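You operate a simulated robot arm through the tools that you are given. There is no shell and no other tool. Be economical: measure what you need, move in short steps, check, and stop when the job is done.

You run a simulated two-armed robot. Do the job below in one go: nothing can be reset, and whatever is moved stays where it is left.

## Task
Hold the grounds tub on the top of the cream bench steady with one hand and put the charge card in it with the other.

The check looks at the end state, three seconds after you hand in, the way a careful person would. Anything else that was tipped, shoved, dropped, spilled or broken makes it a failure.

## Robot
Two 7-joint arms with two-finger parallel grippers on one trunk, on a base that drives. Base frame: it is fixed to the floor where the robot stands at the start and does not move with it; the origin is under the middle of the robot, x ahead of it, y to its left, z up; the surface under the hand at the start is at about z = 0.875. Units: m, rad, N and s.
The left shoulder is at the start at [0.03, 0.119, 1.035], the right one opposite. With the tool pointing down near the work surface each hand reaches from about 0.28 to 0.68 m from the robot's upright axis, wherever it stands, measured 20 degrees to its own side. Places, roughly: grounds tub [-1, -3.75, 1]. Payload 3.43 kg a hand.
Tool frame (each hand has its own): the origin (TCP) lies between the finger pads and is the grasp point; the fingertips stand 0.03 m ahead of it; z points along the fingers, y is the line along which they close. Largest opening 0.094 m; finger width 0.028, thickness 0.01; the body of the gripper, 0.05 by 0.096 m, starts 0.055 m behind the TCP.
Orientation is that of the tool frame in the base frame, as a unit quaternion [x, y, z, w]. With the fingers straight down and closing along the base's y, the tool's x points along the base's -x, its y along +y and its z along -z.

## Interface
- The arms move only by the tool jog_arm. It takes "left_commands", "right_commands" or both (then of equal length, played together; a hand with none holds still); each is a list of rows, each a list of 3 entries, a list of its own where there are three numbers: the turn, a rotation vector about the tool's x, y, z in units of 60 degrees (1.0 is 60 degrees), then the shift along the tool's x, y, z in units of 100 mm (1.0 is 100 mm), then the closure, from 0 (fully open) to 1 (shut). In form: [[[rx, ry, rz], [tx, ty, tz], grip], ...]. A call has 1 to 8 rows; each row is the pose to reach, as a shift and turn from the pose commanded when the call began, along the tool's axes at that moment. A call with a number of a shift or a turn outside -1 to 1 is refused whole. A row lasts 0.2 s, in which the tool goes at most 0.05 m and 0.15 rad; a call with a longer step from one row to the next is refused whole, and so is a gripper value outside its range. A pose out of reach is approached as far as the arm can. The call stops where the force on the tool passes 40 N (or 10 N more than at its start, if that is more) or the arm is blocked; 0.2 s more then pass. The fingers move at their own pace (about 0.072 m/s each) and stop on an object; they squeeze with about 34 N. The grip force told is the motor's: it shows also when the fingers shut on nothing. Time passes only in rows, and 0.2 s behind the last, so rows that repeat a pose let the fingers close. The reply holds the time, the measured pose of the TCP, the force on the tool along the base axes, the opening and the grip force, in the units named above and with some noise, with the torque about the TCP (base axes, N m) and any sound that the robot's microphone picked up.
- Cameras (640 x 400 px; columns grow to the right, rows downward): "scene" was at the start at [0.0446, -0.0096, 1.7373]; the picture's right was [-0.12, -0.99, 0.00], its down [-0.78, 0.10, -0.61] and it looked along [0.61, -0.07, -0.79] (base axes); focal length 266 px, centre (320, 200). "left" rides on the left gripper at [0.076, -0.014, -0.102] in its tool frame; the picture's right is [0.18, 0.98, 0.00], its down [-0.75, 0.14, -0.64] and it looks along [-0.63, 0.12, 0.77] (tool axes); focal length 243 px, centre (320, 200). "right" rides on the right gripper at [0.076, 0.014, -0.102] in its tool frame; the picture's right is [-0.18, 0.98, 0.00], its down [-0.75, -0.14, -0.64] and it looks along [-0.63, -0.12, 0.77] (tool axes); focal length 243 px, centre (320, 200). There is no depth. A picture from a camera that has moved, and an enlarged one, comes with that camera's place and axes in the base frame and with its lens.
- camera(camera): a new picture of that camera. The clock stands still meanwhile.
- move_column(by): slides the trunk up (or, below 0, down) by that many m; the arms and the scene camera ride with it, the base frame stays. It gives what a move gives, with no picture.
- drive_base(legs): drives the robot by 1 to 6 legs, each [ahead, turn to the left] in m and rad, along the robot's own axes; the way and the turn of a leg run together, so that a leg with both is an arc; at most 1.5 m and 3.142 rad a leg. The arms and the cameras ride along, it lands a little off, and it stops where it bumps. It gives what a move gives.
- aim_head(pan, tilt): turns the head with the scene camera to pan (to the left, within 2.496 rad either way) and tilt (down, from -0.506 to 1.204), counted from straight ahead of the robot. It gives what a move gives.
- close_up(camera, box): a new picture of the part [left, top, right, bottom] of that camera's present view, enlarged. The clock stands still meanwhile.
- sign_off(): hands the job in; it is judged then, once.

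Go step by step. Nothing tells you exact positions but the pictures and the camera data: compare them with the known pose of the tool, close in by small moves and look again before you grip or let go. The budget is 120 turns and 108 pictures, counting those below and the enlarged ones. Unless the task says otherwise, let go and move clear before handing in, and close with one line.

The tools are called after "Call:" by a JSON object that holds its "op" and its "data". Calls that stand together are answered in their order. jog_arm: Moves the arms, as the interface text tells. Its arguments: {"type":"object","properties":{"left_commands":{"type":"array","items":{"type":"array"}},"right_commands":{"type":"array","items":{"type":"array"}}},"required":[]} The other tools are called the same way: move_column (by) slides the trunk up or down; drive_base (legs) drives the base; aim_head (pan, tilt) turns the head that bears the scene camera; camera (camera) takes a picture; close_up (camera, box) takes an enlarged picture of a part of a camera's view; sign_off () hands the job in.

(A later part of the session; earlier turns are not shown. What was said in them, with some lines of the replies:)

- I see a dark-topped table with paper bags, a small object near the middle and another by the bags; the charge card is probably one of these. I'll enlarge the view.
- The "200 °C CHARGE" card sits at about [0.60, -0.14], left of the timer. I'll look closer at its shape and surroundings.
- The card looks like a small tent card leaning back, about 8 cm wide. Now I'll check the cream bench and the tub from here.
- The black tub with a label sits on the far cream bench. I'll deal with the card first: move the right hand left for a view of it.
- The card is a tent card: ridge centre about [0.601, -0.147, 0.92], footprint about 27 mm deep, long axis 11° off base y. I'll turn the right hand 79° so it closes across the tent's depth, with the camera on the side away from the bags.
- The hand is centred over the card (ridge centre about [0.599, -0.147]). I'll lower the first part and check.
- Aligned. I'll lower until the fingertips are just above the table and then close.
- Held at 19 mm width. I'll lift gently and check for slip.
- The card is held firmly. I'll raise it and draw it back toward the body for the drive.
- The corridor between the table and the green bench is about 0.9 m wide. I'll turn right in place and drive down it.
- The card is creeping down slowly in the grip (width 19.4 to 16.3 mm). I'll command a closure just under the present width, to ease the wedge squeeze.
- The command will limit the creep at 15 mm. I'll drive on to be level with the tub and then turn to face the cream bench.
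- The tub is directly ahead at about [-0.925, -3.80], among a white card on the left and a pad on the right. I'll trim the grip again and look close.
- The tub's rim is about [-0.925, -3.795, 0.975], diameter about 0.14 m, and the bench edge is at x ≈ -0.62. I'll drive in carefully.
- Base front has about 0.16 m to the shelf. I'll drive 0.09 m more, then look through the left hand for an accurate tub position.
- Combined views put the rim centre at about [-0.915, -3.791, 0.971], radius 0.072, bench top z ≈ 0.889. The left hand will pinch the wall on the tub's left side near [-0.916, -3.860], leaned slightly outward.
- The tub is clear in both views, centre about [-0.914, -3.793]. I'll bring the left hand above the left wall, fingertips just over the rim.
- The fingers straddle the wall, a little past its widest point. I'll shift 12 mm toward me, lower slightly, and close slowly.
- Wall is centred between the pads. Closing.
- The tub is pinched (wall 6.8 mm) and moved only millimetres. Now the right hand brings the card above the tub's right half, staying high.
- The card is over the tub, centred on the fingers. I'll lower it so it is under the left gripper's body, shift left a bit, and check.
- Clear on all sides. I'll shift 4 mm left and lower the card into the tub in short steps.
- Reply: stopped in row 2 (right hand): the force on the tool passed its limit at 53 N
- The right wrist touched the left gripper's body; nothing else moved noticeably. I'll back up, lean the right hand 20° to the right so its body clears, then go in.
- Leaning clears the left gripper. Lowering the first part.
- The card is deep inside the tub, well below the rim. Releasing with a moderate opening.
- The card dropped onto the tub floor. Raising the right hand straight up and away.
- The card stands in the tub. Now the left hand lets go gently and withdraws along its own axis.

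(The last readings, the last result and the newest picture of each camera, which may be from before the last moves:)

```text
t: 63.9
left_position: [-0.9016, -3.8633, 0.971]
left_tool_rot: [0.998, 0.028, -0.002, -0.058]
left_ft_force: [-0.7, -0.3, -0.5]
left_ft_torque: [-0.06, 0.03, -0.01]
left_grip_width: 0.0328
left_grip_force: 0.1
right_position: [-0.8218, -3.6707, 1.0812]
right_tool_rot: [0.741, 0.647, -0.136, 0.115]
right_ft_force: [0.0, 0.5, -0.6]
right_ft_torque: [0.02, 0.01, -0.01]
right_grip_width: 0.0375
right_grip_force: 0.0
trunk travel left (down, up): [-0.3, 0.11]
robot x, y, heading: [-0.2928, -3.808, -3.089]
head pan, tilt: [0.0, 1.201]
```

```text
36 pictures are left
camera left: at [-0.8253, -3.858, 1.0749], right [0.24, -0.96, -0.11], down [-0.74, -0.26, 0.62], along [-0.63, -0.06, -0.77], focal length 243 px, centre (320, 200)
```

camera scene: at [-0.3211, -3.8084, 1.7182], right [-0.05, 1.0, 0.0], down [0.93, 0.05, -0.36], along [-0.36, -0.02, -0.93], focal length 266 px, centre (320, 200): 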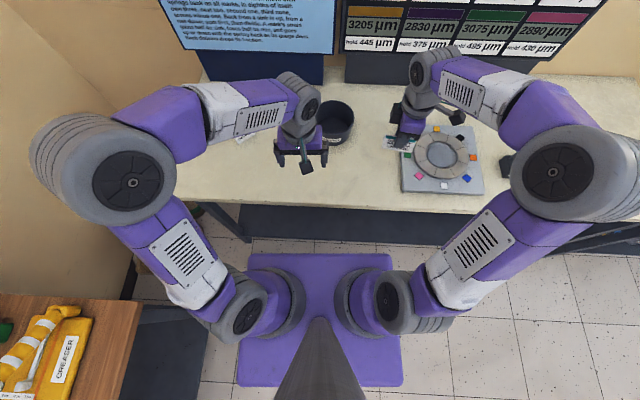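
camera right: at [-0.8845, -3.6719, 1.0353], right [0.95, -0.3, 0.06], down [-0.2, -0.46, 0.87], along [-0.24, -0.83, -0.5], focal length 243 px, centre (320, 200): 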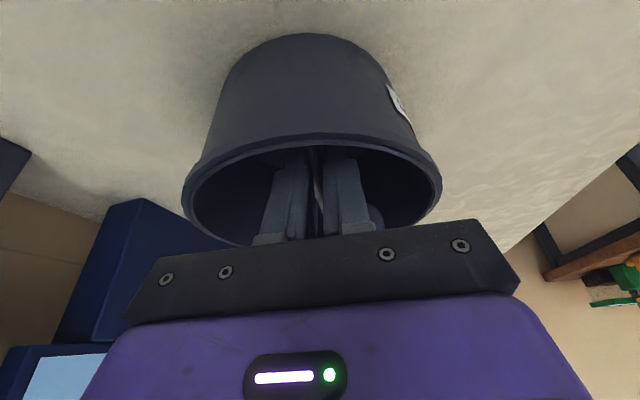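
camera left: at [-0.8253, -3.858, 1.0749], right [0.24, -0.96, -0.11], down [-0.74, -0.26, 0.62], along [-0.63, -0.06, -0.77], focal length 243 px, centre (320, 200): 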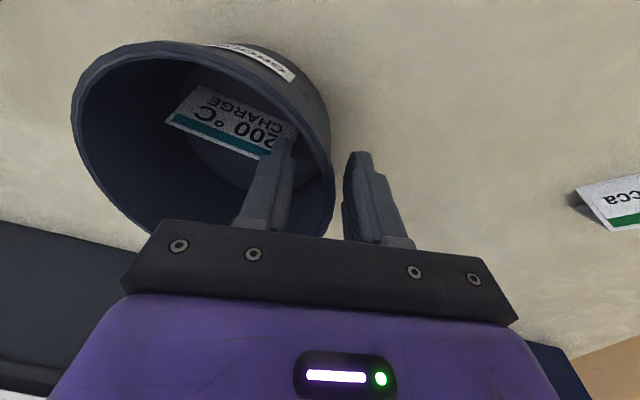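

Call:
{"op": "jog_arm", "data": {"left_commands": [[[0, 0, 0], [0, 0, -0.2], 0.65], [[0, 0, 0], [0, 0, -0.5], 0.65], [[0, 0, 0], [0, 0, -0.9], 0.65], [[0, 0, 0], [0.3, 0, -1.0], 0.65], [[0, 0, 0], [0.7, 0, -1.0], 0.65]]}}

Call:
{"op": "camera", "data": {"camera": "scene"}}

Call:
{"op": "close_up", "data": {"camera": "scene", "box": [270, 65, 410, 165]}}

```text
t: 65.1
left_position: [-0.8276, -3.8711, 1.0701]
left_tool_rot: [0.998, 0.028, -0.003, -0.059]
left_ft_force: [-0.1, 0.1, 0.0]
left_ft_torque: [0.03, 0.02, -0.03]
left_grip_width: 0.0327
left_grip_force: 0.1
right_position: [-0.8208, -3.6705, 1.0809]
right_tool_rot: [0.742, 0.646, -0.137, 0.114]
right_ft_force: [0.0, 0.8, 0.0]
right_ft_torque: [-0.02, 0.04, -0.01]
right_grip_width: 0.0379
right_grip_force: 0.1
trunk travel left (down, up): [-0.3, 0.11]
robot x, y, heading: [-0.2956, -3.8087, -3.089]
head pan, tilt: [0.0, 1.201]
```

```text
35 pictures are left
camera scene: at [-0.3192, -3.8082, 1.7182], right [-0.05, 1.0, 0.0], down [0.93, 0.05, -0.36], along [-0.36, -0.02, -0.93], focal length 266 px, centre (320, 200)
```

scene: 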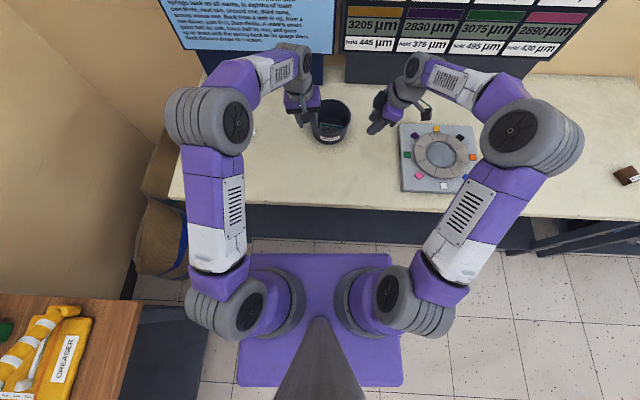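

```text
4.00 times, centred on (340, 115) of scene
camera zoom: at [-0.3192, -3.8082, 1.7182], right [-0.05, 1.0, 0.0], down [0.93, 0.05, -0.36], along [-0.36, -0.02, -0.93], focal length 1063 px, centre (240, 540)
```

zoom: 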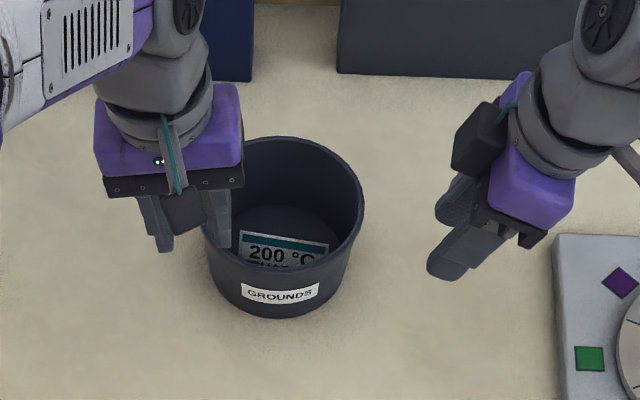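

The card stands inside the upright tub, both hands are free and clear, and everything else is where it was. Handing in.

Call:
{"op": "sign_off", "data": {}}

```text
The job is handed in.
```

The 200 °C charge card is in the grounds tub on the cream bench. The left hand held the tub, which slid about a centimetre but stayed upright, and both hands are now clear.
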